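You operate a simulated robot arm through the tools that you are given. There is no shell and no other tool.

You are at the controls of a simulated robot arm. One attempt, no reset.

JOB
Take the yellow sack clip and put it on the front half of the end stand. Close the liner drawer. Fetch the teal-top lot card labelled "SPEED 3 PAD 3" from the third board from the bottom of the stores shelving and set it on the low shelf of the end stand. Put one of the beige sack clips from the third board from the bottom of the stores shelving on the end of the packing table by the stand. Put the card box of liners on the front half of the end stand away on the top of the half pallet. Take the green cloth and put it on the top of the roller housing. Put one of the red potatoes from the crate bench under chute a in the small teal tray. The order is free. Set down upright: yellow sack clip, teal-top lot card, beige sack clip, card box of liners.

It is judged by the outcome, as a careful person would: the job done as asked, and still so three seconds after it is handed in. It fails if anything else is knocked over, pushed out of place, dropped, spilled or broken. Flat cloth is picked up by pressing the open fingertips on it (5 to 10 N) and closing them slowly along it; thin cloth reads only 2 to 8 mm in the jaws.

ROBOT AND FRAMES
A 6-joint arm with a two-finger gripper on a trunk, on a base that drives. Base frame: it is fixed to the floor where the robot stands at the start and does not move with it; the origin is under the middle of the robot, x ahead of it, y to its left, z up; the surface under the hand at the start is at about z = 80. Readings come in cm, rad, newtons and seconds.
With the tool pointing down near the work surface it reaches from about 20 to 46 cm from the robot's upright axis, wherever it stands. Its first joint turns from -2.007 to 2.007 rad. Places, roughly: beige sack clip (8x4x6 cm) [-150, 160, 110]; card box of liners [75, 200, 50]; end of the packing table by the stand (22x44 cm) [-170, 636, 84]; front half of the end stand [80, 190, 50]; green cloth (11x7x4 cm) [80, 390, 80]; liner drawer [-130, -10, 70]; low shelf of the end stand [100, 190, 20]; red potato (7x5x5 cm) [70, 360, 60]; red potato (7x6x5 cm) [80, 350, 60]; small teal tray (22x15x5 cm) [330, 470, 60]; teal-top lot card [-150, 150, 100]; top of the half pallet [-150, -140, 10]; top of the roller housing (18x34 cm) [280, 424, 136]; yellow sack clip (8x4x6 cm) [50, 0, 80]. Payload 2.1 kg.
Tool frame: the origin (TCP) lies between the finger pads and is the grasp point; the fingertips stand 2 cm ahead of it; z points along the fingers, y is the line along which they close. Largest opening 10 cm; the body of the gripper starts 6.3 cm behind the TCP.
Orientation is that of the tool frame in the base frame, as a unit quaternion [x, y, z, w]. With the fingers straight down and closing along the base's y, the tool's x points along the base's -x, its y along +y and its z along -z.

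CONTROLS
- The arm moves only by the tool play_rows. Its argument "motion" is a list that holds one entry, the list of rows, each a list of 7 numbers: the shift along the tool's x, y, z in cm, then the turn, a rotation vector about the tool's x, y, z in rad, then the closure in counts, from 0 (fully open) to 255 (shut). In form: [[[x, y, z, rx, ry, rz, gripper], ...]]. A call has 1 to 20 rows; each row is the pose to reach, as a shift and turn from the pose commanded when the call began, along the tool's axes at that moment. A row lasts 0.2 s, in which the tool goes at most 5 cm and 0.15 rad; a call with a longer step from one row to the next is refused whole, and so is a gripper value outside its range. A pose out of reach is approached as far as the arm can. The call stops where the force on the tool passes 40 N (or 10 N more than at its start, if that is more) or the arm is blocked; 0.2 s more then pass. The fingers move at their own pace (about 15.3 cm/s each) and stop on an object; they squeeze with about 30 N. The grip force told is the motor's: it shows also when the fingers shut on nothing. Time passes only in rows, and 0.2 s behind the last, so rows that repeat a pose let the fingers close. It gives the time, the measured TCP pose, the force on the tool (base axes), the opening and the grip force at its end, in the units of the frame above (readings bear some noise), with the torque about the TCP (base axes, N m) and any sound that the robot's microphone picked up.
- Cameras (640 x 400 px; columns grow to the right, rows downward): "scene" is now at [0.97, 9.91, 162.72]; the picture's right is [-0.41, -0.91, 0.00], its down [-0.74, 0.33, -0.59] and it looks along [0.54, -0.24, -0.81] (base axes); focal length 258 px, centre (320, 200). "wrist" rides on the gripper at [7, -1.9, -9.9] in the tool frame; the picture's right is [0.26, 0.97, 0.00], its down [-0.75, 0.20, -0.63] and it looks along [-0.61, 0.16, 0.78] (tool axes); focal length 230 px, centre (320, 200). There is no depth. A picture from a camera that has moved, and an enlarged one, comes with that camera's place and axes in the base frame and with its lens. The place of the scene camera against the robot may be out by one fixed shift of up to 2.5 cm in any direction.
- snapshot(camera): a new picture of that camera. No time passes.
- slide_trunk(by): slides the trunk up (or, below 0, down) by that many cm; the arm and the scene camera ride with it, the base frame stays. It gives what a move gives, with no picture.
- roll_base(legs): drives the robot by 1 to 6 legs, each [ahead, turn to the left] in cm and rad, along the robot's own axes; the way and the turn of a leg run together, so that a leg with both is an arc; at most 150 cm and 3.142 rad a leg. The arm and the cameras ride along, it lands a little off, and it stops where it bumps. It gives what a move gives.
- turn_head(pan, tilt): turns the head with the scene camera to pan (to the left, within 2.705 rad either way) and tilt (down, from -0.506 to 1.204), counted from straight ahead of the robot. It gives what a move gives.
- zoom(camera, box): a new picture of the part [left, top, right, bottom] of that camera's present view, enlarged. No time passes.
- close_job(): hands the job in; it is judged then, once.

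Nothing tells you exact positions but the pictures and the camera data. Unless the task says otherwise, let go and move clear before handing in.

The tools are called after "Call:" as a command line: name --argument value ..., lists and objects as JSON in quotes. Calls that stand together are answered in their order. play_rows: Moves the arm, as the interface text tells. Its arguments: {"type":"object","properties":{"motion":{"type":"array","items":{"type":"array","items":{"type":"array","items":{"type":"number"}}}}},"required":["motion"]} The other tools are called the same way: slide_trunk (by) slides the trunk up or down; roll_base (legs) drives the base; turn_head (pan, tilt) turns the head that bears the scene camera; snapshot (camera) takes a picture; zoom (camera, box) takes an enlarged picture of a part of a camera's view; close_job () hands the job in.

At the start:

```text
time: 0.0
tcp_pos: [37.43, -8.41, 104.35]
tcp_rot: [0.0, 1.0, 0.0, 0.0]
ft_force: [-0.4, -1.2, -0.3]
torque: [-0.01, -0.01, -0.01]
finger_gap: 9.99
finger_force: 0.1
trunk travel left (down, up): [-82.5, 16.5]
robot x, y, heading: [0.27, 0.06, -0.001]
head pan, tilt: [-0.417, 0.944]
```

scene: 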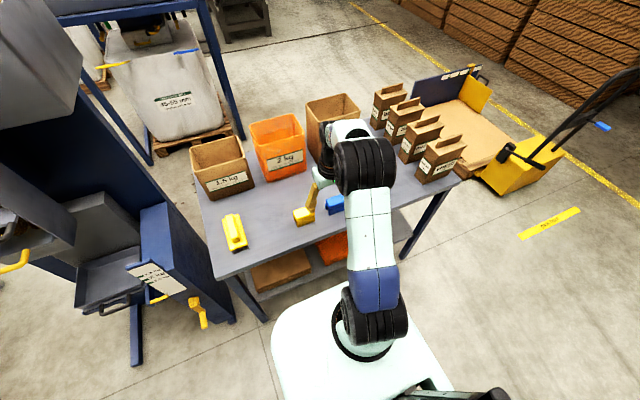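
wrist: 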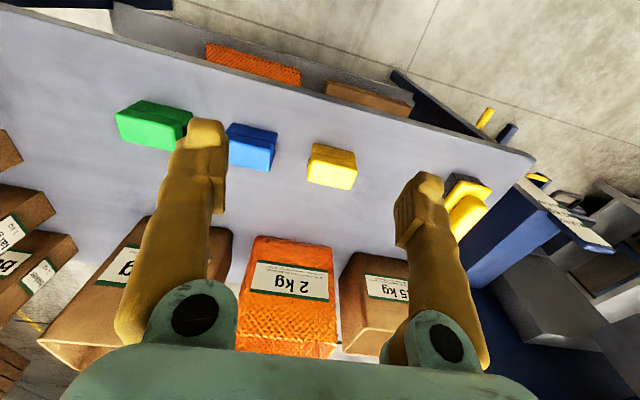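

I see a bench ahead with green, blue and yellow clips, boxes behind it and another yellow tool at its left end. I'll look around first before moving anything.

Call:
zoom --camera "scene" --box '[180, 120, 440, 300]'

Call:
turn_head --pan 1.2 --tilt 0.5

Call:
snapshot --camera "scene"

Call:
turn_head --pan 2.5 --tilt 0.5

Call:
snapshot --camera "scene"

Call:
turn_head --pan -2.5 --tilt 0.5

Call:
snapshot --camera "scene"

Call:
turn_head --pan -1.2 --tilt 0.5

Call:
snapshot --camera "scene"

Call:
turn_head --pan 0 --tilt 0.5

Call:
snapshot --camera "scene"

```text
2.22 times, centred on (310, 210) of scene
camera zoom: at [0.97, 9.91, 162.72], right [-0.41, -0.91, 0.0], down [-0.74, 0.33, -0.59], along [0.54, -0.24, -0.81], focal length 574 px, centre (342, 178)
```

zoom: 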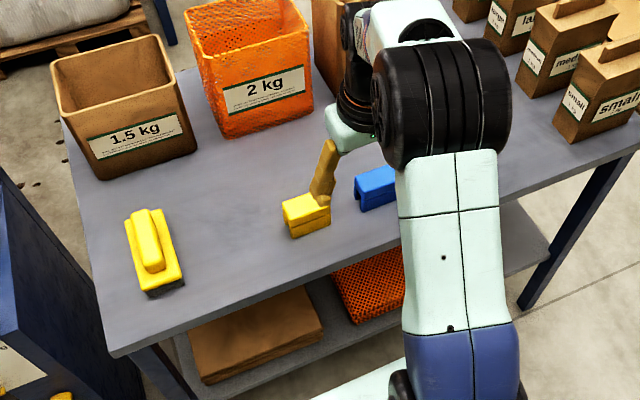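

```text
time: 1.7
tcp_pos: [37.42, -8.4, 104.37]
tcp_rot: [0.0, 1.0, 0.0, 0.0]
ft_force: [-0.3, -0.4, 0.7]
torque: [0.0, -0.03, 0.02]
finger_gap: 10.02
finger_force: 0.1
trunk travel left (down, up): [-82.5, 16.5]
robot x, y, heading: [0.38, -0.01, 0.003]
head pan, tilt: [1.201, 0.499]
```

```text
taken
camera scene: at [-2.41, 21.36, 166.42], right [0.93, -0.36, 0.0], down [-0.17, -0.45, -0.88], along [0.32, 0.82, -0.48], focal length 258 px, centre (320, 200)
```

scene: 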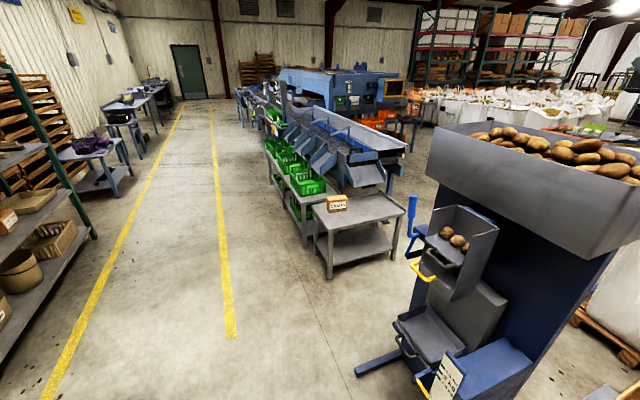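

```text
time: 3.1
tcp_pos: [37.57, -8.48, 104.23]
tcp_rot: [0.0, 1.0, 0.001, 0.0]
ft_force: [0.7, -0.2, -0.5]
torque: [0.02, 0.02, 0.02]
finger_gap: 10.0
finger_force: 0.0
trunk travel left (down, up): [-82.5, 16.5]
robot x, y, heading: [-0.16, -0.17, -0.001]
head pan, tilt: [2.499, 0.499]
```

```text
taken
camera scene: at [-12.99, 18.34, 166.42], right [0.6, 0.8, 0.0], down [0.38, -0.29, -0.88], along [-0.7, 0.53, -0.48], focal length 258 px, centre (320, 200)
```

scene: 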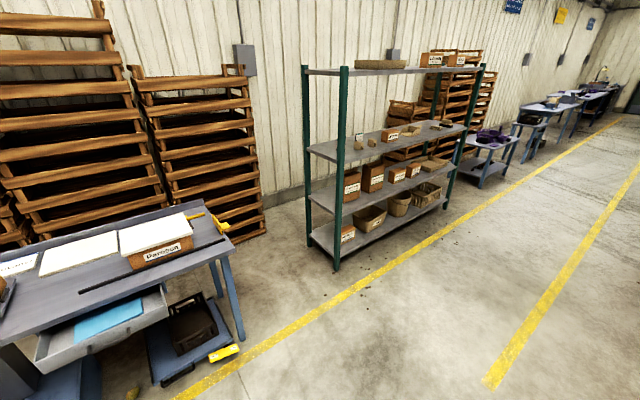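

```text
time: 7.1
tcp_pos: [37.61, -8.47, 104.34]
tcp_rot: [0.0, 1.0, 0.0, 0.0]
ft_force: [0.5, 0.4, 0.9]
torque: [-0.02, 0.03, 0.01]
finger_gap: 10.0
finger_force: 0.1
trunk travel left (down, up): [-82.5, 16.5]
robot x, y, heading: [-0.31, 0.26, -0.004]
head pan, tilt: [-2.499, 0.499]
```

```text
taken
camera scene: at [-13.0, 7.42, 166.43], right [-0.6, 0.8, 0.0], down [0.38, 0.29, -0.88], along [-0.7, -0.53, -0.48], focal length 258 px, centre (320, 200)
```

scene: 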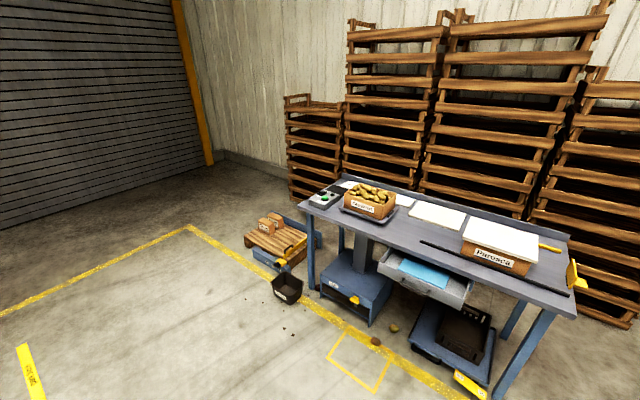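

```text
time: 8.6
tcp_pos: [37.55, -8.44, 104.3]
tcp_rot: [0.0, 1.0, -0.001, -0.001]
ft_force: [-0.2, -0.1, -0.2]
torque: [0.03, -0.01, 0.0]
finger_gap: 9.98
finger_force: 0.0
trunk travel left (down, up): [-82.5, 16.5]
robot x, y, heading: [0.19, -0.02, 0.001]
head pan, tilt: [-1.201, 0.499]
```

```text
taken
camera scene: at [-2.44, 4.39, 166.43], right [-0.93, -0.36, 0.0], down [-0.17, 0.45, -0.88], along [0.32, -0.82, -0.48], focal length 258 px, centre (320, 200)
```

scene: 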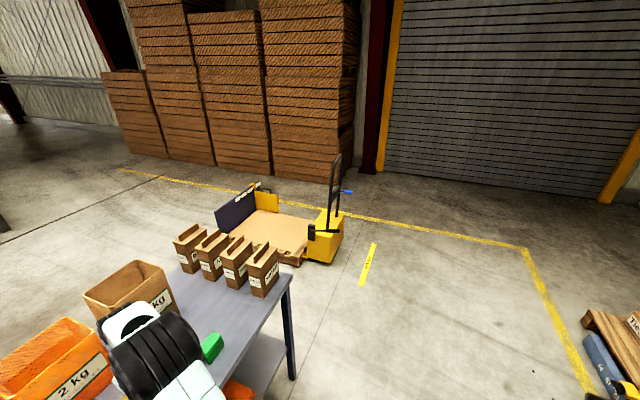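

```text
time: 9.9
tcp_pos: [37.48, -8.46, 104.44]
tcp_rot: [0.001, 1.0, 0.0, 0.0]
ft_force: [-1.5, 0.2, 0.3]
torque: [-0.02, -0.02, 0.0]
finger_gap: 10.0
finger_force: 0.0
trunk travel left (down, up): [-82.5, 16.5]
robot x, y, heading: [-0.19, 0.06, -0.003]
head pan, tilt: [0.0, 0.499]
```

```text
taken
camera scene: at [3.38, 12.86, 166.42], right [0.0, -1.0, 0.0], down [-0.48, 0.0, -0.88], along [0.88, 0.0, -0.48], focal length 258 px, centre (320, 200)
```

scene: 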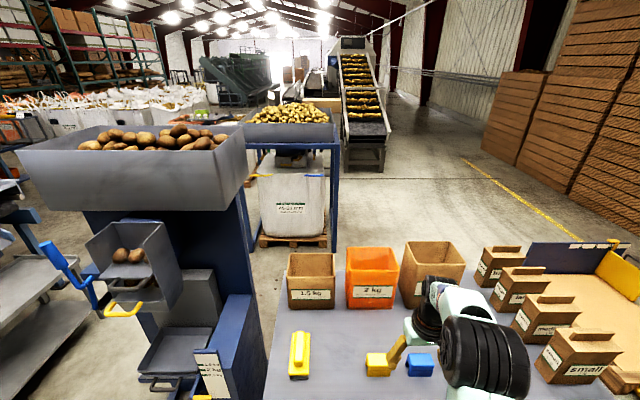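

Yellow clip appears at about (48, -4, 83); the other yellow item at the left end is a brush. I'll check the clearance between base and bench, and look at the clip closely.

Call:
turn_head --pan 0.3 --tilt 1.2

Call:
snapshot --camera "scene"

Call:
zoom --camera "wrist" --box '[220, 100, 420, 225]'

```text
time: 11.0
tcp_pos: [37.52, -8.41, 104.34]
tcp_rot: [0.0, 1.0, 0.0, 0.0]
ft_force: [0.1, -0.4, -0.3]
torque: [-0.01, -0.02, -0.01]
finger_gap: 10.03
finger_force: 0.1
trunk travel left (down, up): [-82.5, 16.5]
robot x, y, heading: [0.02, -0.26, 0.004]
head pan, tilt: [0.3, 1.201]
```

```text
taken
camera scene: at [-0.37, 14.52, 161.06], right [0.3, -0.96, 0.0], down [-0.89, -0.28, -0.36], along [0.35, 0.11, -0.93], focal length 258 px, centre (320, 200)
```

scene: 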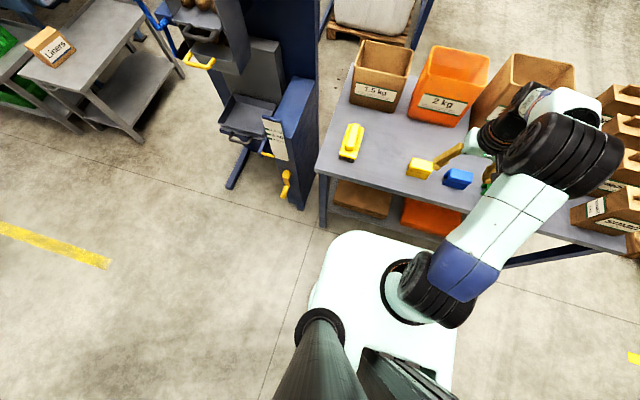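

```text
3.20 times, centred on (320, 162) of wrist
camera zoom: at [30.49, -10.22, 114.36], right [-0.26, 0.97, 0.0], down [0.75, 0.2, 0.63], along [0.61, 0.16, -0.78], focal length 736 px, centre (320, 320)
```

zoom: 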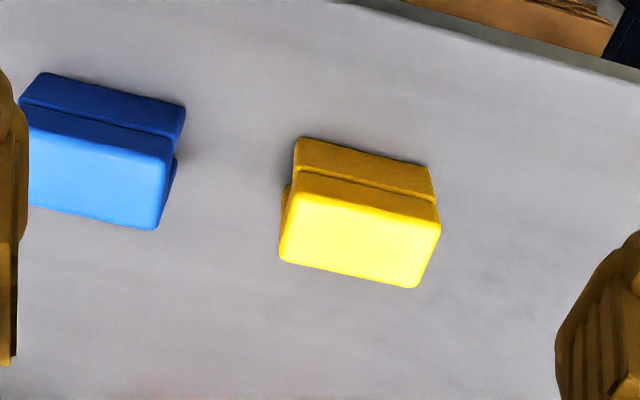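

The clip's long axis runs along y, centred near (47.8, -3.9). I'll turn the hand a quarter so it closes across the 4 cm width, hovering above to verify.

Call:
play_rows --motion '[[[-1, 0.4, 0.7, 0, 0, 0.14, 0], [-2, 0.8, 1.4, 0, 0, 0.28, 0], [-3, 1.2, 2.1, 0, 0, 0.42, 0], [-4, 1.6, 2.8, 0, 0, 0.56, 0], [-5, 2, 3.5, 0, 0, 0.7, 0], [-6, 2.4, 4.2, 0, 0, 0.84, 0], [-7, 2.8, 4.9, 0, 0, 0.98, 0], [-8, 3.2, 5.6, 0, 0, 1.12, 0], [-9, 3.8, 6.3, 0, 0, 1.26, 0], [-10, 4.2, 7, 0, 0, 1.4, 0], [-10.3, 4.5, 7.5, 0, 0, 1.5, 0], [-10.3, 4.5, 8, 0, 0, 1.5708, 0], [-10.3, 4.5, 8, 0, 0, 1.5708, 0]]]'

Call:
snapshot --camera "wrist"

```text
time: 13.8
tcp_pos: [47.88, -3.84, 96.32]
tcp_rot: [0.708, 0.706, 0.001, 0.0]
ft_force: [-0.1, -0.5, 0.9]
torque: [0.0, -0.01, -0.01]
finger_gap: 10.01
finger_force: 0.0
trunk travel left (down, up): [-82.5, 16.5]
robot x, y, heading: [-0.19, 0.39, 0.002]
head pan, tilt: [0.3, 1.201]
```

```text
taken
camera wrist: at [45.89, 3.12, 106.32], right [0.97, 0.26, 0.0], down [0.2, -0.75, 0.63], along [0.16, -0.61, -0.78], focal length 230 px, centre (320, 200)
```

wrist: 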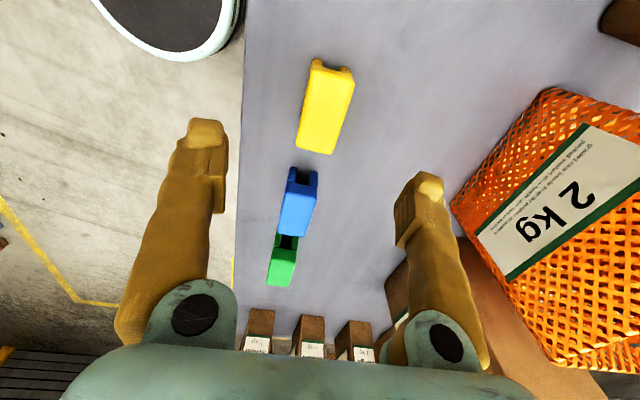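

Confirmed clip centre near (48, -3.5). Descending and gripping.

Call:
play_rows --motion '[[[0.2, 0.1, 4, 0, 0, 0, 0], [0.3, 0.1, 8, 0, 0, 0, 0], [0.3, 0.1, 11, 0, 0, 0, 0], [0.3, 0.1, 13.2, 0, 0, 0, 0], [0.3, 0.1, 13.3, 0, 0, 0, 0], [0.3, 0.1, 13.3, 0, 0, 0, 255], [0.3, 0.1, 13.3, 0, 0, 0, 255], [0.3, 0.1, 13.3, 0, 0, 0, 255], [0.3, 0.1, 13.3, 0, 0, 0, 255]]]'

Call:
snapshot --camera "wrist"

```text
time: 15.8
tcp_pos: [46.15, -3.38, 83.8]
tcp_rot: [0.707, 0.707, 0.0, 0.0]
ft_force: [-2.1, 0.9, 1.7]
torque: [0.03, 0.01, -0.06]
finger_gap: 3.66
finger_force: 30.2
out of reach, approached as far as the arm can: row 2, 3, 4, 5, 6, 7, 8, 9
trunk travel left (down, up): [-82.5, 16.5]
robot x, y, heading: [0.2, 0.23, 0.002]
head pan, tilt: [0.3, 1.201]
```

```text
taken
camera wrist: at [44.21, 3.61, 93.77], right [0.97, 0.26, 0.0], down [0.2, -0.75, 0.63], along [0.16, -0.61, -0.78], focal length 230 px, centre (320, 200)
```

wrist: 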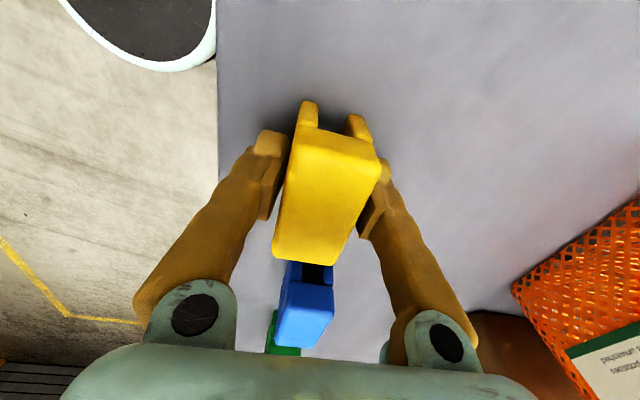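

The clip is gripped (3.7 cm). Lifting and pulling it in close before driving along the aisle to the end stand.

Call:
play_rows --motion '[[[0, 0, -3, 0, 0, 0, 255], [0, -1, -7, 0, 0, 0, 255], [0, -3, -11, 0, 0, 0, 255], [0, -6, -15, 0, 0, 0, 255], [0, -9, -17, 0, 0, 0, 255], [0, -12, -19, 0, 0, 0, 255], [0, -15, -19, 0, 0, 0, 255], [0, -15, -19, 0, 0, 0, 255]]]'

Call:
roll_base --legs '[[0, 1.571], [100, 0], [85, 0], [0, -1.571]]'

Call:
turn_head --pan 0 --tilt 0.9

Call:
snapshot --camera "scene"

Call:
snapshot --camera "wrist"

```text
time: 17.6
tcp_pos: [46.14, -4.24, 107.56]
tcp_rot: [0.707, 0.707, -0.007, -0.008]
ft_force: [0.9, -0.7, -0.4]
torque: [0.03, -0.05, 0.03]
finger_gap: 3.63
finger_force: 30.1
out of reach, approached as far as the arm can: row 1, 2, 3, 4, 5, 6, 7, 8
trunk travel left (down, up): [-82.5, 16.5]
robot x, y, heading: [-0.28, 0.13, 0.002]
head pan, tilt: [0.3, 1.201]
```

```text
time: 34.5
tcp_pos: [42.22, 181.71, 107.67]
tcp_rot: [0.69, 0.724, -0.006, -0.007]
ft_force: [0.6, 0.2, -0.5]
torque: [0.0, 0.04, -0.01]
finger_gap: 3.67
finger_force: 30.4
trunk travel left (down, up): [-82.5, 16.5]
robot x, y, heading: [-3.98, 183.53, 0.043]
head pan, tilt: [0.3, 1.201]
```

```text
time: 35.3
tcp_pos: [42.14, 181.57, 107.78]
tcp_rot: [0.69, 0.724, -0.007, -0.008]
ft_force: [-0.7, -0.5, -0.3]
torque: [0.01, -0.02, 0.01]
finger_gap: 3.65
finger_force: 29.8
trunk travel left (down, up): [-82.5, 16.5]
robot x, y, heading: [-3.76, 183.83, 0.043]
head pan, tilt: [0.0, 0.901]
```

```text
taken
camera scene: at [-2.81, 196.54, 163.03], right [0.05, -1.0, 0.0], down [-0.78, -0.04, -0.62], along [0.62, 0.03, -0.78], focal length 258 px, centre (320, 200)
```

scene: 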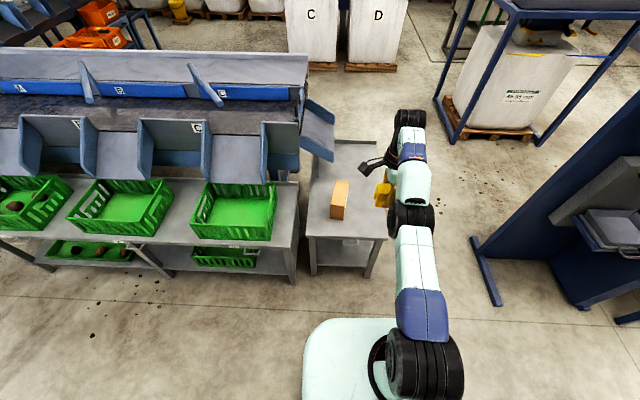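

```text
taken
camera wrist: at [40.21, 188.49, 117.74], right [0.95, 0.3, -0.02], down [0.25, -0.74, 0.62], along [0.17, -0.6, -0.78], focal length 230 px, centre (320, 200)
```

wrist: 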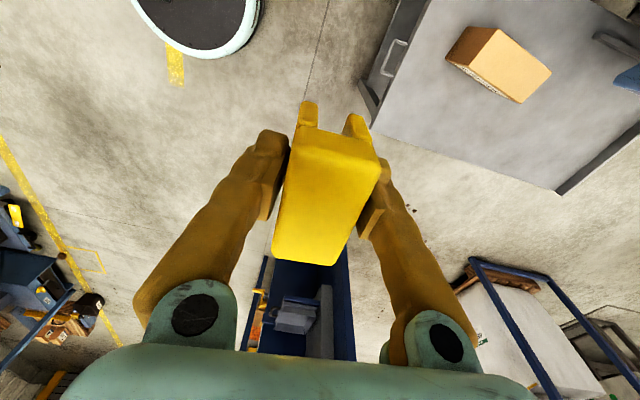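

The clip is held and the robot stands before the end stand; the arm did not retract as asked, so I'll test a small retraction.

Call:
play_rows --motion '[[[0, -2, 0, 0, 0, 0, 255], [0, -4, 0, 0, 0, 0, 255], [0, -6, 0, 0, 0, 0, 255], [0, -8, 0, 0, 0, 0, 255], [0, -8, 0, 0, 0, 0, 255]]]'

```text
time: 36.5
tcp_pos: [34.15, 181.27, 107.84]
tcp_rot: [0.69, 0.724, -0.007, -0.007]
ft_force: [0.3, -0.1, -0.2]
torque: [-0.01, 0.03, -0.02]
finger_gap: 3.66
finger_force: 30.0
out of reach, approached as far as the arm can: row 1
trunk travel left (down, up): [-82.5, 16.5]
robot x, y, heading: [-3.57, 183.26, 0.044]
head pan, tilt: [0.0, 0.901]
```

Retraction works. Now squaring up, driving forward to the stand, then lowering the trunk.

Call:
roll_base --legs '[[0, -0.043], [37, 0]]'

Call:
slide_trunk --by -30

Call:
snapshot --camera "scene"

Call:
snapshot --camera "wrist"

```text
time: 39.3
tcp_pos: [71.58, 179.6, 107.76]
tcp_rot: [0.707, 0.708, -0.007, -0.008]
ft_force: [0.0, -0.5, -0.6]
torque: [0.01, 0.02, 0.01]
finger_gap: 3.66
finger_force: 29.9
trunk travel left (down, up): [-82.5, 16.5]
robot x, y, heading: [33.48, 183.67, 0.003]
head pan, tilt: [0.0, 0.901]
```

```text
time: 42.3
tcp_pos: [71.7, 179.68, 77.94]
tcp_rot: [0.707, 0.707, -0.007, -0.008]
ft_force: [0.6, 0.1, -0.8]
torque: [0.04, -0.04, -0.04]
finger_gap: 3.66
finger_force: 30.4
trunk travel left (down, up): [-52.5, 46.5]
robot x, y, heading: [33.62, 183.87, 0.004]
head pan, tilt: [0.0, 0.901]
```

```text
taken
camera scene: at [35.49, 196.57, 133.04], right [0.0, -1.0, 0.0], down [-0.78, 0.0, -0.62], along [0.62, 0.0, -0.78], focal length 258 px, centre (320, 200)
```

scene: 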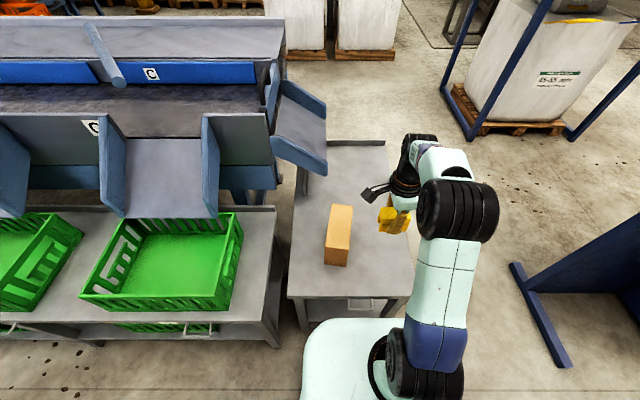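

```text
taken
camera wrist: at [70.04, 186.67, 87.94], right [0.97, 0.26, -0.02], down [0.22, -0.75, 0.62], along [0.15, -0.61, -0.78], focal length 230 px, centre (320, 200)
```

wrist: 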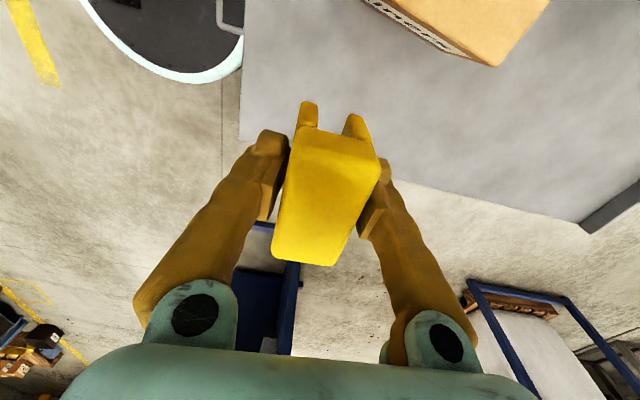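

Stand top spans about x 61–134, y 167–214, with the liner box near (80, 190). I'll lower the clip at about (76, 175), clear of the box.

Call:
play_rows --motion '[[[-2, 2, 2, 0, 0, 0, 255], [-4.6, 4.4, 5, 0, 0, 0, 255], [-4.6, 4.4, 9, 0, 0, 0, 255], [-4.6, 4.4, 13, 0, 0, 0, 255], [-4.6, 4.4, 17, 0, 0, 0, 255], [-4.6, 4.4, 20, 0, 0, 0, 255], [-4.6, 4.4, 21.5, 0, 0, 0, 255], [-4.6, 4.4, 22.3, 0, 0, 0, 255], [-4.6, 4.4, 22.3, 0, 0, 0, 255]]]'

Call:
snapshot --camera "wrist"

Call:
snapshot --camera "scene"

```text
time: 44.3
tcp_pos: [75.5, 175.16, 55.89]
tcp_rot: [0.707, 0.708, -0.006, -0.005]
ft_force: [1.9, -1.8, 28.8]
torque: [0.02, -0.11, 0.0]
finger_gap: 3.65
finger_force: 30.3
trunk travel left (down, up): [-52.5, 46.5]
robot x, y, heading: [33.53, 183.52, 0.0]
head pan, tilt: [0.0, 0.901]
```

```text
taken
camera wrist: at [73.79, 182.23, 65.88], right [0.97, 0.26, -0.01], down [0.21, -0.75, 0.63], along [0.15, -0.61, -0.78], focal length 230 px, centre (320, 200)
```

wrist: 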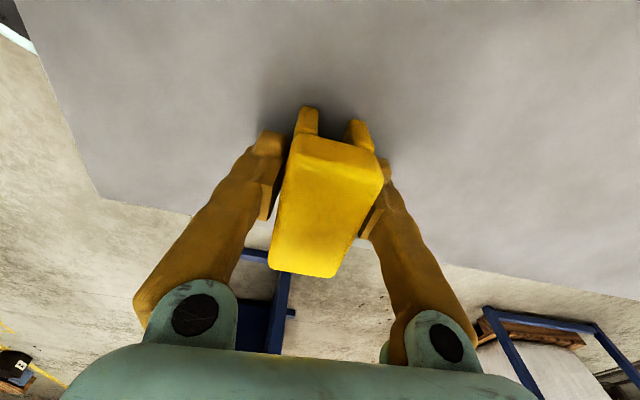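

```text
taken
camera scene: at [35.03, 196.63, 133.05], right [0.0, -1.0, 0.0], down [-0.78, 0.0, -0.62], along [0.62, 0.0, -0.78], focal length 258 px, centre (320, 200)
```

scene: 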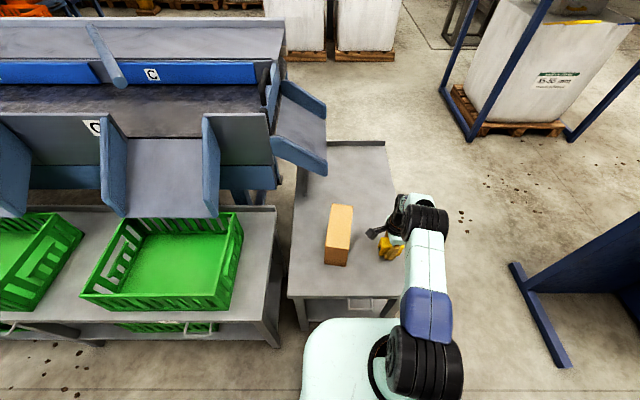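

Clip has touched down (29 N). Easing off, releasing and rising.

Call:
play_rows --motion '[[[0, 0, -0.25, 0, 0, 0, 255], [0, 0, -0.25, 0, 0, 0, 200], [0, 0, -0.25, 0, 0, 0, 0], [0, 0, -0.25, 0, 0, 0, 0], [0, 0, -3, 0, 0, 0, 0], [0, 0, -7, 0, 0, 0, 0], [0, 0, -11, 0, 0, 0, 0], [0, 0, -15, 0, 0, 0, 0], [0, 0, -18, 0, 0, 0, 0], [0, 0, -18, 0, 0, 0, 0]]]'

Call:
snapshot --camera "wrist"

Call:
zoom --camera "scene" --box '[270, 130, 430, 330]'

```text
time: 46.5
tcp_pos: [75.95, 174.99, 73.61]
tcp_rot: [0.707, 0.707, -0.006, -0.008]
ft_force: [-0.4, -1.1, 0.1]
torque: [0.02, -0.01, 0.04]
finger_gap: 9.98
finger_force: 0.1
trunk travel left (down, up): [-52.5, 46.5]
robot x, y, heading: [33.77, 183.66, 0.006]
head pan, tilt: [0.0, 0.901]
```

```text
taken
camera wrist: at [74.28, 182.05, 83.61], right [0.97, 0.26, -0.02], down [0.21, -0.75, 0.62], along [0.15, -0.61, -0.78], focal length 230 px, centre (320, 200)
```

wrist: 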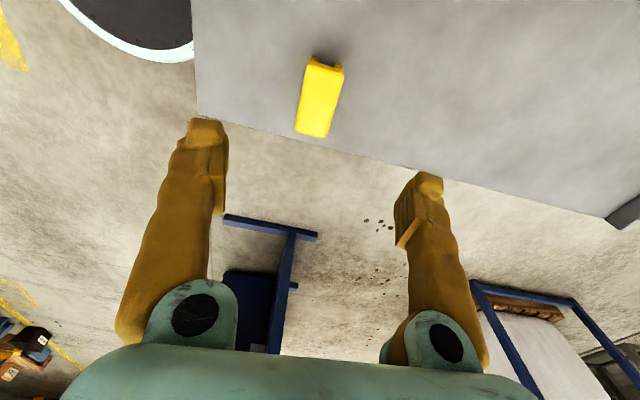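

```text
2.00 times, centred on (350, 230) of scene
camera zoom: at [35.5, 196.57, 133.04], right [0.0, -1.0, 0.0], down [-0.78, 0.0, -0.62], along [0.62, 0.0, -0.78], focal length 517 px, centre (260, 140)
```

zoom: 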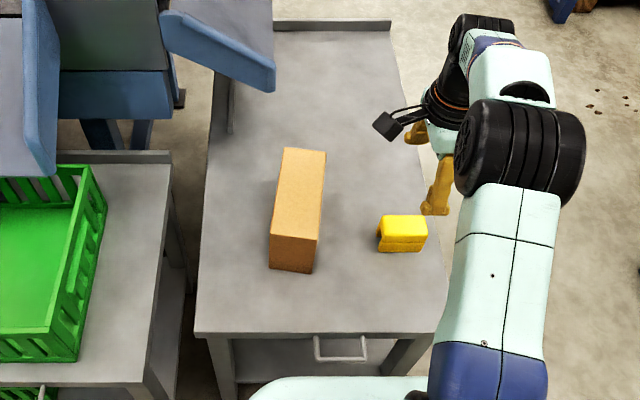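

Clip stands upright on the front half. Next the liner box (about 17×7×11 cm, long axis roughly along x). I'll nudge forward, rotate the hand and look down at it.

Call:
roll_base --legs '[[3, 0]]'

Call:
play_rows --motion '[[[1, -0.5, -0.5, 0, 0, -0.14, 0], [2, -1, -1, 0, 0, -0.28, 0], [3.5, -2, -1.5, 0, 0, -0.42, 0], [5, -3, -2, 0, 0, -0.56, 0], [7, -4, -2.5, 0, 0, -0.7, 0], [9, -5, -3, 0, 0, -0.84, 0], [11, -6, -3.5, 0, 0, -0.98, 0], [13, -6, -4, 0, 0, -1.12, 0], [15, -6, -4, 0, 0, -1.26, 0], [16, -6, -4, 0, 0, -1.38, 0], [16, -6, -4, 0, 0, -1.425, 0], [16, -6, -4, 0, 0, -1.425, 0]]]'

Call:
snapshot --camera "wrist"

Call:
snapshot --camera "scene"

```text
time: 47.3
tcp_pos: [78.99, 175.05, 73.41]
tcp_rot: [0.706, 0.708, -0.008, -0.009]
ft_force: [0.0, -0.9, 0.3]
torque: [-0.01, 0.0, 0.03]
finger_gap: 10.0
finger_force: 0.1
trunk travel left (down, up): [-52.5, 46.5]
robot x, y, heading: [36.59, 183.62, -0.002]
head pan, tilt: [0.0, 0.901]
```

```text
time: 49.9
tcp_pos: [72.98, 190.97, 77.71]
tcp_rot: [0.071, 0.997, 0.0, -0.011]
ft_force: [0.3, 0.7, 0.1]
torque: [0.01, 0.03, 0.03]
finger_gap: 10.02
finger_force: 0.0
trunk travel left (down, up): [-52.5, 46.5]
robot x, y, heading: [36.72, 183.47, 0.003]
head pan, tilt: [0.0, 0.901]
```

```text
taken
camera wrist: at [65.95, 190.18, 87.9], right [-0.12, 0.99, 0.0], down [0.78, 0.09, 0.61], along [0.61, 0.08, -0.79], focal length 230 px, centre (320, 200)
```

wrist: 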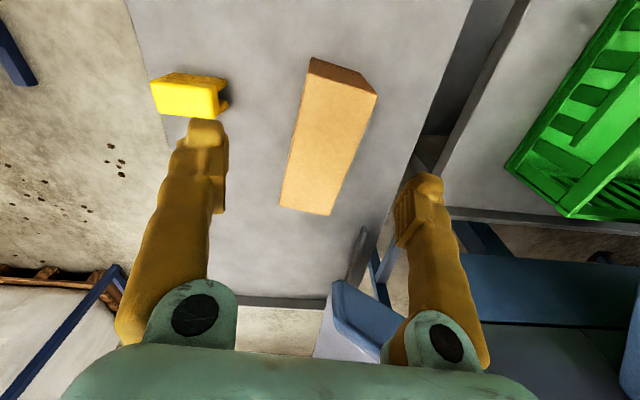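

```text
taken
camera scene: at [38.49, 196.59, 133.04], right [0.0, -1.0, 0.0], down [-0.78, 0.0, -0.62], along [0.62, 0.0, -0.78], focal length 258 px, centre (320, 200)
```

scene: 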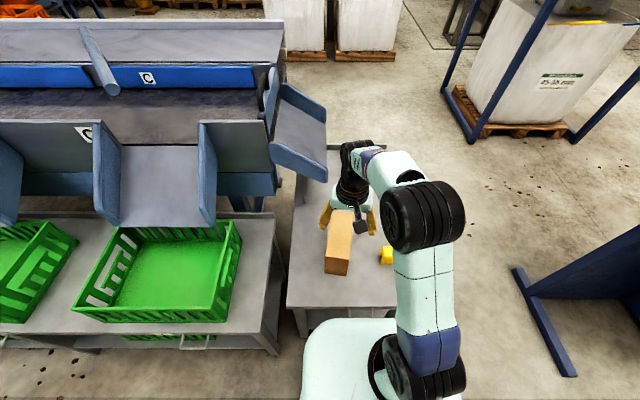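

Box centre is near (79.5, 192.2), top about z 62, yaw matched. Moving over it and lowering to grip.

Call:
play_rows --motion '[[[-2, 0.7, 1, 0, -0.01, 0, 0], [-4, 1.4, 3, 0, -0.022, 0, 0], [-6.4, 2.15, 6, 0, -0.022, 0, 0], [-6.7, 2.15, 10, 0, -0.022, 0, 0], [-6.7, 2.15, 11, 0, -0.022, 0, 0], [-6.7, 2.15, 11, 0, -0.022, 0, 0]]]'

Call:
snapshot --camera "wrist"

```text
time: 51.3
tcp_pos: [79.84, 192.31, 66.46]
tcp_rot: [0.072, 0.997, -0.001, 0.001]
ft_force: [-0.7, 0.3, 0.1]
torque: [-0.02, -0.01, -0.02]
finger_gap: 10.02
finger_force: 0.0
trunk travel left (down, up): [-52.5, 46.5]
robot x, y, heading: [36.45, 183.94, 0.0]
head pan, tilt: [0.0, 0.901]
```

```text
taken
camera wrist: at [72.54, 191.52, 76.52], right [-0.12, 0.99, 0.0], down [0.77, 0.09, 0.63], along [0.63, 0.07, -0.78], focal length 230 px, centre (320, 200)
```

wrist: 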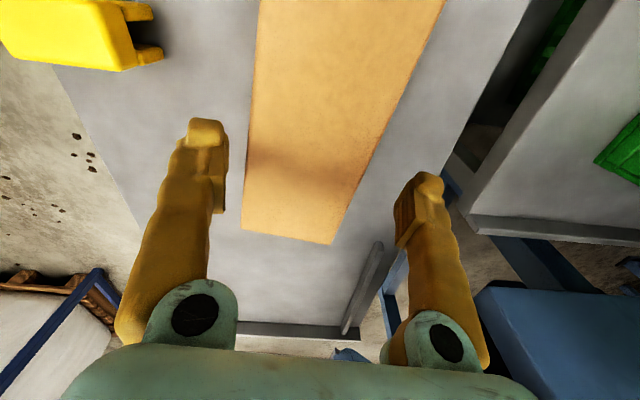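

Call:
play_rows --motion '[[[0, 0.1, 3, 0, 0, 0, 0], [0, 0.1, 6, 0, 0, 0, 0], [0, 0.1, 8, 0, 0, 0, 0], [0, 0.1, 8.8, 0, 0, 0, 0], [0, 0.1, 8.8, 0, 0, 0, 255], [0, 0.1, 8.8, 0, 0, 0, 255], [0, 0.1, 8.8, 0, 0, 0, 255], [0, 0.1, 8.8, 0, 0, 0, 255]]]'

Call:
snapshot --camera "wrist"

```text
time: 52.4
tcp_pos: [80.08, 192.23, 58.32]
tcp_rot: [0.069, 0.998, 0.002, 0.01]
ft_force: [-5.3, -1.1, 25.0]
torque: [-0.32, 0.33, 0.73]
finger_gap: 7.67
finger_force: 30.0
trunk travel left (down, up): [-52.5, 46.5]
robot x, y, heading: [36.73, 183.72, 0.004]
head pan, tilt: [0.0, 0.901]
stopped in row 5: the force on the tool passed its limit at 43 N (the readings are from after the stop); the commanded pose is now the measured one
```

```text
taken
camera wrist: at [72.73, 191.4, 68.23], right [-0.12, 0.99, 0.0], down [0.76, 0.09, 0.65], along [0.64, 0.08, -0.76], focal length 230 px, centre (320, 200)
```

wrist: 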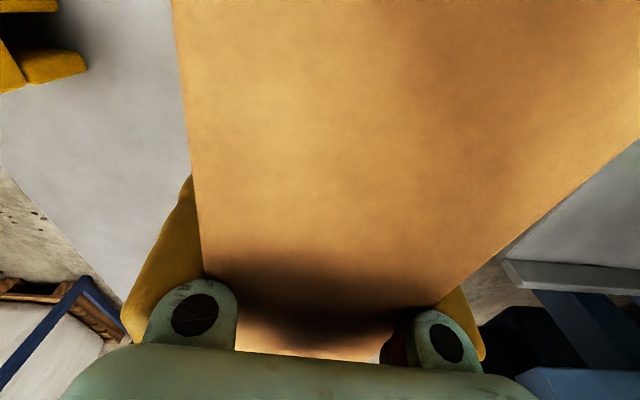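

The gripper body met the box top as the fingers closed; the box is gripped at 7.7 cm. Lifting gently and checking.

Call:
play_rows --motion '[[[0, 0, -0.5, 0, 0, 0, 255], [0, 0, -1.5, 0, 0, 0, 255], [0, 0, -3, 0, 0, 0, 255], [0, 0, -6, 0, 0, 0, 255], [0, 0, -9, 0, 0, 0, 255], [0, 0, -12, 0, 0, 0, 255], [2, 0, -15, 0, 0, 0, 255], [5, -1, -17, 0, 0, 0, 255], [8, -2, -17, 0, 0, 0, 255], [8, -2, -17, 0, 0, 0, 255]]]'

Call:
snapshot --camera "scene"

Call:
snapshot --camera "wrist"

```text
time: 54.6
tcp_pos: [71.91, 191.36, 74.97]
tcp_rot: [0.073, 0.997, 0.001, 0.008]
ft_force: [-0.1, -0.3, -3.1]
torque: [-0.02, -0.04, 0.04]
finger_gap: 7.62
finger_force: 29.8
trunk travel left (down, up): [-52.5, 46.5]
robot x, y, heading: [36.75, 183.83, 0.001]
head pan, tilt: [0.0, 0.901]
```

```text
taken
camera scene: at [38.56, 196.61, 133.03], right [0.0, -1.0, 0.0], down [-0.78, 0.0, -0.62], along [0.62, 0.0, -0.78], focal length 258 px, centre (320, 200)
```

scene: 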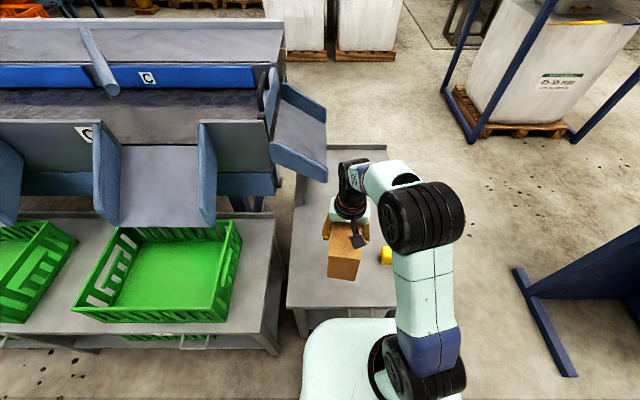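

```text
taken
camera wrist: at [64.61, 190.49, 84.78], right [-0.12, 0.99, 0.0], down [0.76, 0.09, 0.64], along [0.64, 0.08, -0.77], focal length 230 px, centre (320, 200)
```

wrist: 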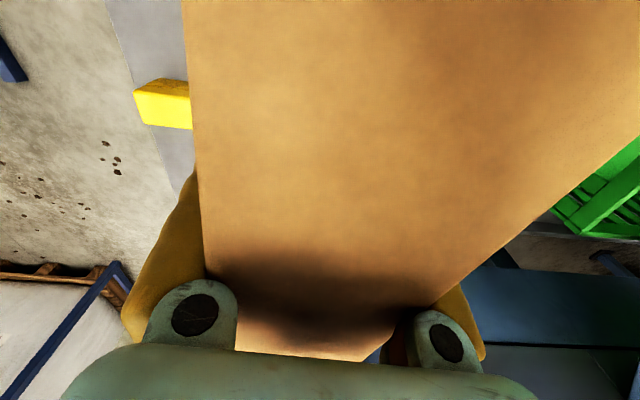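

Box held (about 3 N weight). Backing away, then driving south along the aisle toward the half pallet.

Call:
roll_base --legs '[[-45, 0], [0, -1.571], [130, 0], [100, 0]]'

Call:
turn_head --pan -0.9 --tilt 0.6

Call:
snapshot --camera "scene"

```text
time: 72.0
tcp_pos: [-9.18, -78.73, 74.81]
tcp_rot: [0.764, 0.645, -0.003, 0.005]
ft_force: [-0.2, -0.3, -2.6]
torque: [-0.05, 0.0, -0.01]
finger_gap: 7.56
finger_force: 29.9
trunk travel left (down, up): [-52.5, 46.5]
robot x, y, heading: [-15.61, -43.28, -1.595]
head pan, tilt: [0.0, 0.901]
```

```text
time: 73.2
tcp_pos: [-8.98, -78.83, 74.81]
tcp_rot: [0.765, 0.644, -0.004, 0.005]
ft_force: [-0.6, -0.1, -2.6]
torque: [-0.03, 0.0, 0.03]
finger_gap: 7.59
finger_force: 29.8
trunk travel left (down, up): [-52.5, 46.5]
robot x, y, heading: [-15.53, -43.05, -1.596]
head pan, tilt: [-0.901, 0.6]
```

```text
taken
camera scene: at [-8.33, -44.1, 135.51], right [-0.6, 0.8, 0.0], down [0.45, 0.34, -0.82], along [-0.66, -0.5, -0.57], focal length 258 px, centre (320, 200)
```

scene: 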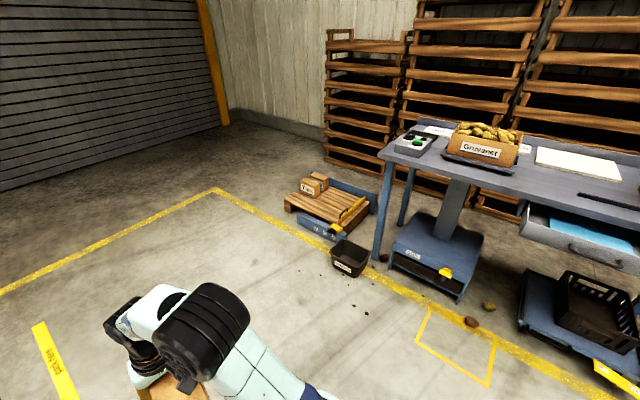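

Half pallet is near (-147, -142) with a small box at its back and a yellow tool at its right edge. Driving to face it from the aisle side.

Call:
roll_base --legs '[[98, 0], [0, -1.546], [55, 0]]'

Call:
turn_head --pan 0 --tilt 0.8

Call:
snapshot --camera "scene"

```text
time: 84.7
tcp_pos: [-105.81, -150.91, 74.85]
tcp_rot: [0.998, -0.058, -0.006, 0.001]
ft_force: [-0.9, -0.3, -2.5]
torque: [-0.02, 0.03, -0.01]
finger_gap: 7.61
finger_force: 29.6
trunk travel left (down, up): [-52.5, 46.5]
robot x, y, heading: [-70.65, -142.54, -3.111]
head pan, tilt: [-0.901, 0.6]
```

```text
time: 85.9
tcp_pos: [-105.61, -150.95, 74.83]
tcp_rot: [0.998, -0.057, -0.007, 0.001]
ft_force: [0.5, -0.7, -2.9]
torque: [-0.01, 0.06, -0.03]
finger_gap: 7.58
finger_force: 29.7
trunk travel left (down, up): [-52.5, 46.5]
robot x, y, heading: [-70.79, -141.89, -3.113]
head pan, tilt: [0.0, 0.799]
```

```text
taken
camera scene: at [-72.07, -157.51, 133.83], right [-0.03, 1.0, 0.0], down [0.72, 0.02, -0.7], along [-0.7, -0.02, -0.72], focal length 258 px, centre (320, 200)
```

scene: 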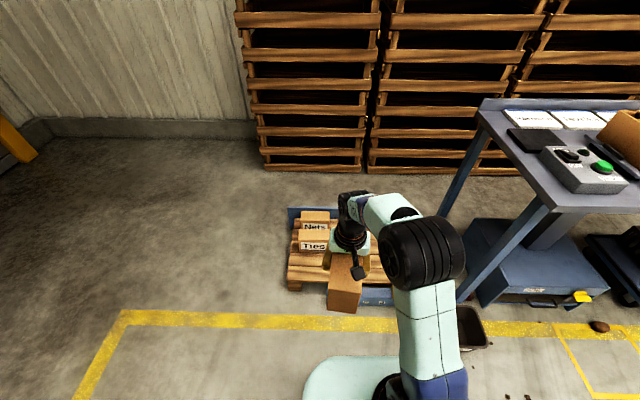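

Nets and Ties boxes sit at the back-left of the pallet; the front-right area is free. Driving nearer, then shifting and lowering.

Call:
roll_base --legs '[[0, -0.028], [24.5, 0]]'

Call:
slide_trunk --by -25

Call:
turn_head --pan 0 --tilt 1.0

Call:
snapshot --camera "scene"

Call:
snapshot --camera "wrist"

```text
time: 88.1
tcp_pos: [-130.1, -150.05, 74.69]
tcp_rot: [0.997, -0.071, -0.007, 0.001]
ft_force: [-0.8, -0.1, -3.4]
torque: [0.01, 0.03, 0.01]
finger_gap: 7.57
finger_force: 29.9
trunk travel left (down, up): [-52.5, 46.5]
robot x, y, heading: [-94.77, -142.16, -3.142]
head pan, tilt: [0.0, 0.799]
```

```text
time: 90.6
tcp_pos: [-130.11, -150.08, 49.8]
tcp_rot: [0.998, -0.07, -0.007, 0.002]
ft_force: [0.5, 0.2, -2.5]
torque: [0.01, 0.05, -0.01]
finger_gap: 7.6
finger_force: 29.8
trunk travel left (down, up): [-27.5, 71.5]
robot x, y, heading: [-94.67, -142.13, -3.139]
head pan, tilt: [0.0, 0.799]
```

```text
time: 91.4
tcp_pos: [-130.12, -150.0, 49.79]
tcp_rot: [0.997, -0.071, -0.007, 0.001]
ft_force: [-0.7, -0.8, -2.4]
torque: [-0.01, 0.05, -0.02]
finger_gap: 7.59
finger_force: 30.1
trunk travel left (down, up): [-27.5, 71.5]
robot x, y, heading: [-94.94, -142.04, -3.138]
head pan, tilt: [0.0, 1.0]
```

```text
taken
camera scene: at [-95.55, -157.52, 107.32], right [0.0, 1.0, 0.0], down [0.84, 0.0, -0.54], along [-0.54, 0.0, -0.84], focal length 258 px, centre (320, 200)
```

scene: 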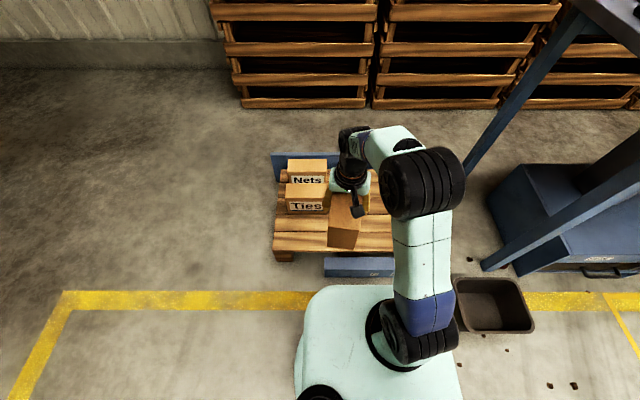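

```text
taken
camera wrist: at [-122.83, -149.07, 59.78], right [0.12, -0.99, 0.0], down [-0.76, -0.09, 0.64], along [-0.64, -0.08, -0.77], focal length 230 px, centre (320, 200)
```

wrist: 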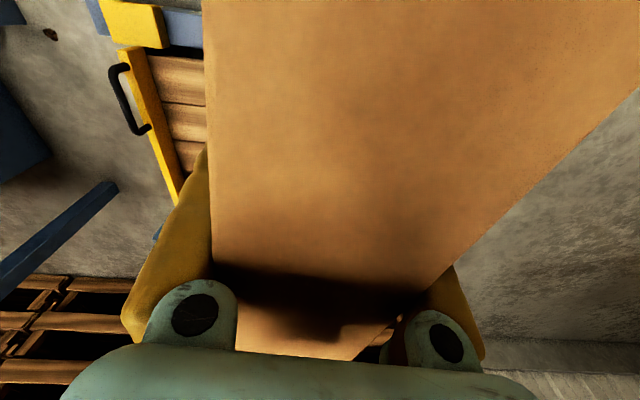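

The free strip is in front of the boxes at roughly x -134…-149. I'll turn the box crosswise so it sits fully on the pallet, position at about (-140, -145), then lower.

Call:
play_rows --motion '[[[-1, -0.4, 0, 0, 0, 0.143, 255], [-2, -0.8, 0, 0, 0, 0.286, 255], [-3, -1.2, 0, 0, 0, 0.429, 255], [-4, -1.6, 0, 0, 0, 0.572, 255], [-5, -2, 0, 0, 0, 0.715, 255], [-6, -2.4, 0, 0, 0, 0.858, 255], [-7.5, -2.8, 0, 0, 0, 1.0, 255], [-9, -3.2, 0, 0, 0, 1.144, 255], [-10, -3.5, 0, 0, 0, 1.287, 255], [-10.6, -3.55, 0, 0, 0, 1.43, 255], [-10.6, -3.55, 0, 0, 0, 1.43, 255]]]'

Call:
snapshot --camera "scene"

Call:
snapshot --camera "wrist"

```text
time: 93.8
tcp_pos: [-140.04, -144.98, 49.9]
tcp_rot: [-0.707, 0.708, 0.004, -0.005]
ft_force: [0.3, 0.4, -2.6]
torque: [0.08, 0.02, -0.03]
finger_gap: 7.57
finger_force: 30.0
trunk travel left (down, up): [-27.5, 71.5]
robot x, y, heading: [-94.69, -142.01, -3.139]
head pan, tilt: [0.0, 1.0]
```

```text
taken
camera scene: at [-95.56, -157.51, 107.31], right [0.0, 1.0, 0.0], down [0.84, 0.0, -0.54], along [-0.54, 0.0, -0.84], focal length 258 px, centre (320, 200)
```

scene: 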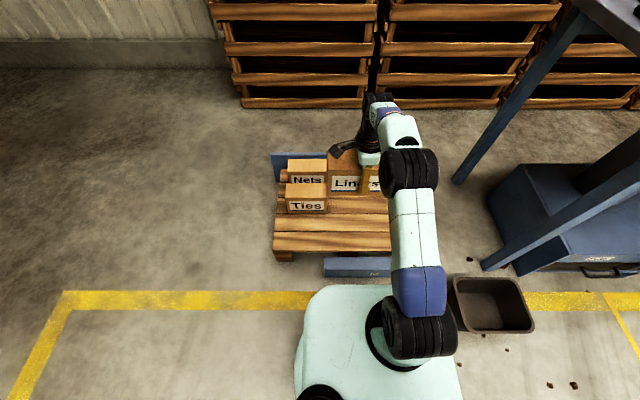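

```text
taken
camera wrist: at [-138.13, -151.91, 59.86], right [-0.97, -0.25, 0.01], down [-0.19, 0.75, 0.63], along [-0.17, 0.61, -0.78], focal length 230 px, centre (320, 200)
```

wrist: 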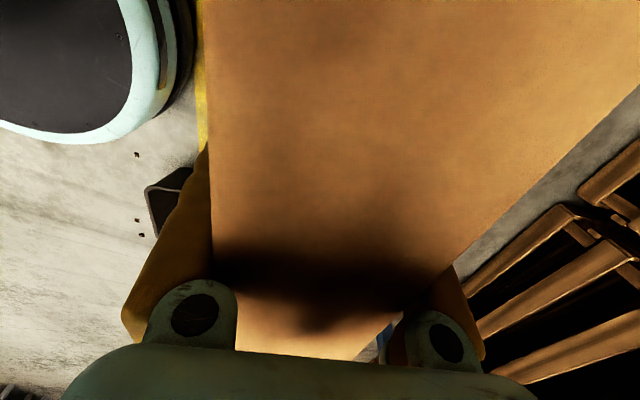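

Call:
zoom --camera "scene" --box '[250, 130, 420, 290]'

```text
2.50 times, centred on (335, 210) of scene
camera zoom: at [-95.56, -157.51, 107.31], right [0.0, 1.0, 0.0], down [0.84, 0.0, -0.54], along [-0.54, 0.0, -0.84], focal length 646 px, centre (282, 175)
```

zoom: 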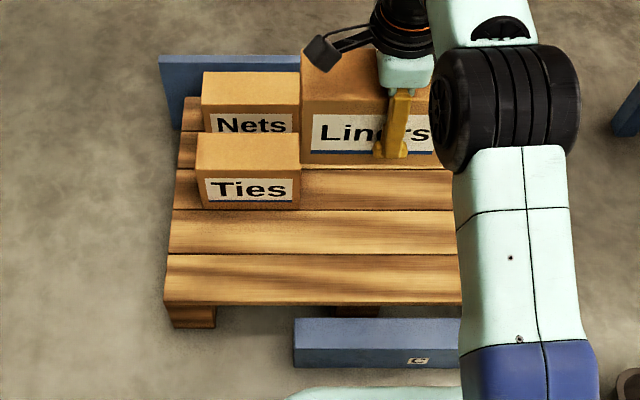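

Planks are nearly continuous and the box will land about 4 cm behind the pallet's front edge. Lowering with the trunk, then gently with the arm.

Call:
slide_trunk --by -22

Call:
snapshot --camera "scene"

```text
time: 96.1
tcp_pos: [-139.94, -145.07, 27.81]
tcp_rot: [-0.706, 0.708, 0.004, -0.005]
ft_force: [-0.1, 0.1, -3.3]
torque: [0.07, 0.02, 0.0]
finger_gap: 7.59
finger_force: 30.0
trunk travel left (down, up): [-5.5, 93.5]
robot x, y, heading: [-95.04, -142.32, -3.142]
head pan, tilt: [0.0, 1.0]
```

```text
taken
camera scene: at [-95.54, -157.51, 85.32], right [0.0, 1.0, 0.0], down [0.84, 0.0, -0.54], along [-0.54, 0.0, -0.84], focal length 258 px, centre (320, 200)
```

scene: 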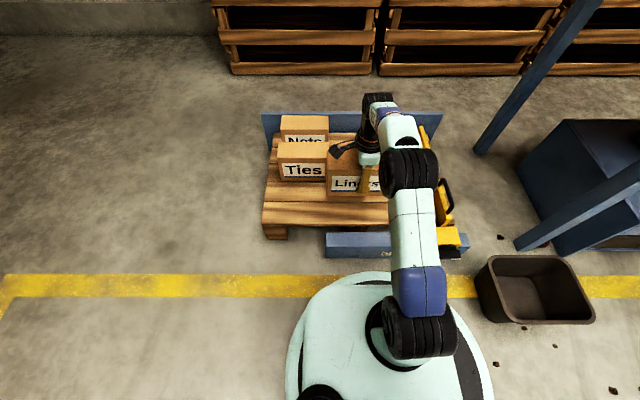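

Still clear of the Ties box. Lowering gently until contact.

Call:
play_rows --motion '[[[0, 0, 2, 0, 0, 0, 255], [0, 0, 4, 0, 0, 0, 255], [0, 0, 5, 0, 0, 0, 255], [0, 0, 5.5, 0, 0, 0, 255], [0, 0, 6, 0, 0, 0, 255], [0, 0, 6.5, 0, 0, 0, 255], [0, 0, 6.5, 0, 0, 0, 255]]]'

Call:
zoom --camera "scene" --box '[250, 90, 480, 280]'

```text
time: 97.7
tcp_pos: [-140.21, -145.05, 21.26]
tcp_rot: [-0.706, 0.708, 0.004, -0.005]
ft_force: [0.0, 0.3, -2.8]
torque: [0.07, -0.01, -0.01]
finger_gap: 7.59
finger_force: 29.9
trunk travel left (down, up): [-5.5, 93.5]
robot x, y, heading: [-94.81, -142.33, -3.135]
head pan, tilt: [0.0, 1.0]
```

```text
2.11 times, centred on (365, 185) of scene
camera zoom: at [-95.54, -157.51, 85.31], right [0.0, 1.0, 0.0], down [0.84, 0.0, -0.54], along [-0.54, 0.0, -0.84], focal length 544 px, centre (225, 232)
```

zoom: 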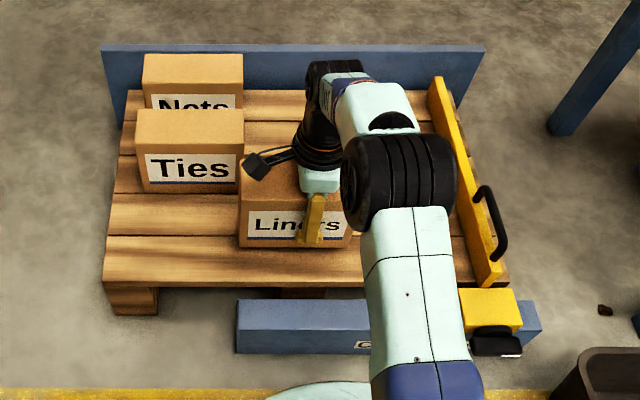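

Call:
play_rows --motion '[[[0, 0, 0.5, 0, 0, 0, 255], [0, 0, 1.0, 0, 0, 0, 255], [0, 0, 1.5, 0, 0, 0, 255], [0, 0, 2.0, 0, 0, 0, 255], [0, 0, 2.5, 0, 0, 0, 255], [0, 0, 2.5, 0, 0, 0, 255]]]'

Call:
zoom --camera "scene" --box '[250, 90, 480, 280]'

```text
time: 99.1
tcp_pos: [-140.16, -144.98, 18.82]
tcp_rot: [-0.707, 0.707, 0.004, -0.006]
ft_force: [-0.1, 0.0, -2.7]
torque: [0.04, 0.01, 0.03]
finger_gap: 7.59
finger_force: 30.4
trunk travel left (down, up): [-5.5, 93.5]
robot x, y, heading: [-95.12, -142.44, -3.14]
head pan, tilt: [0.0, 1.0]
```

```text
2.11 times, centred on (365, 185) of scene
camera zoom: at [-95.54, -157.51, 85.31], right [0.0, 1.0, 0.0], down [0.84, 0.0, -0.54], along [-0.54, 0.0, -0.84], focal length 544 px, centre (225, 232)
```

zoom: 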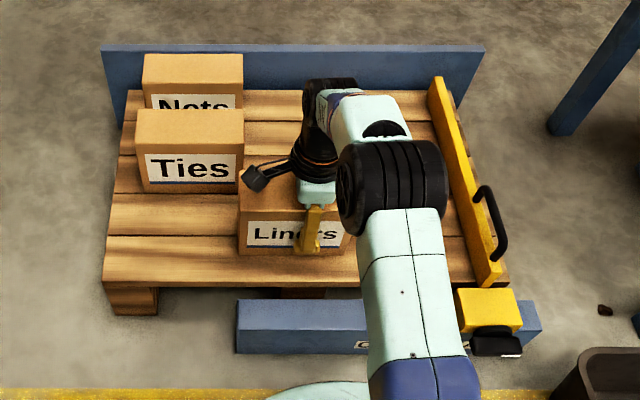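

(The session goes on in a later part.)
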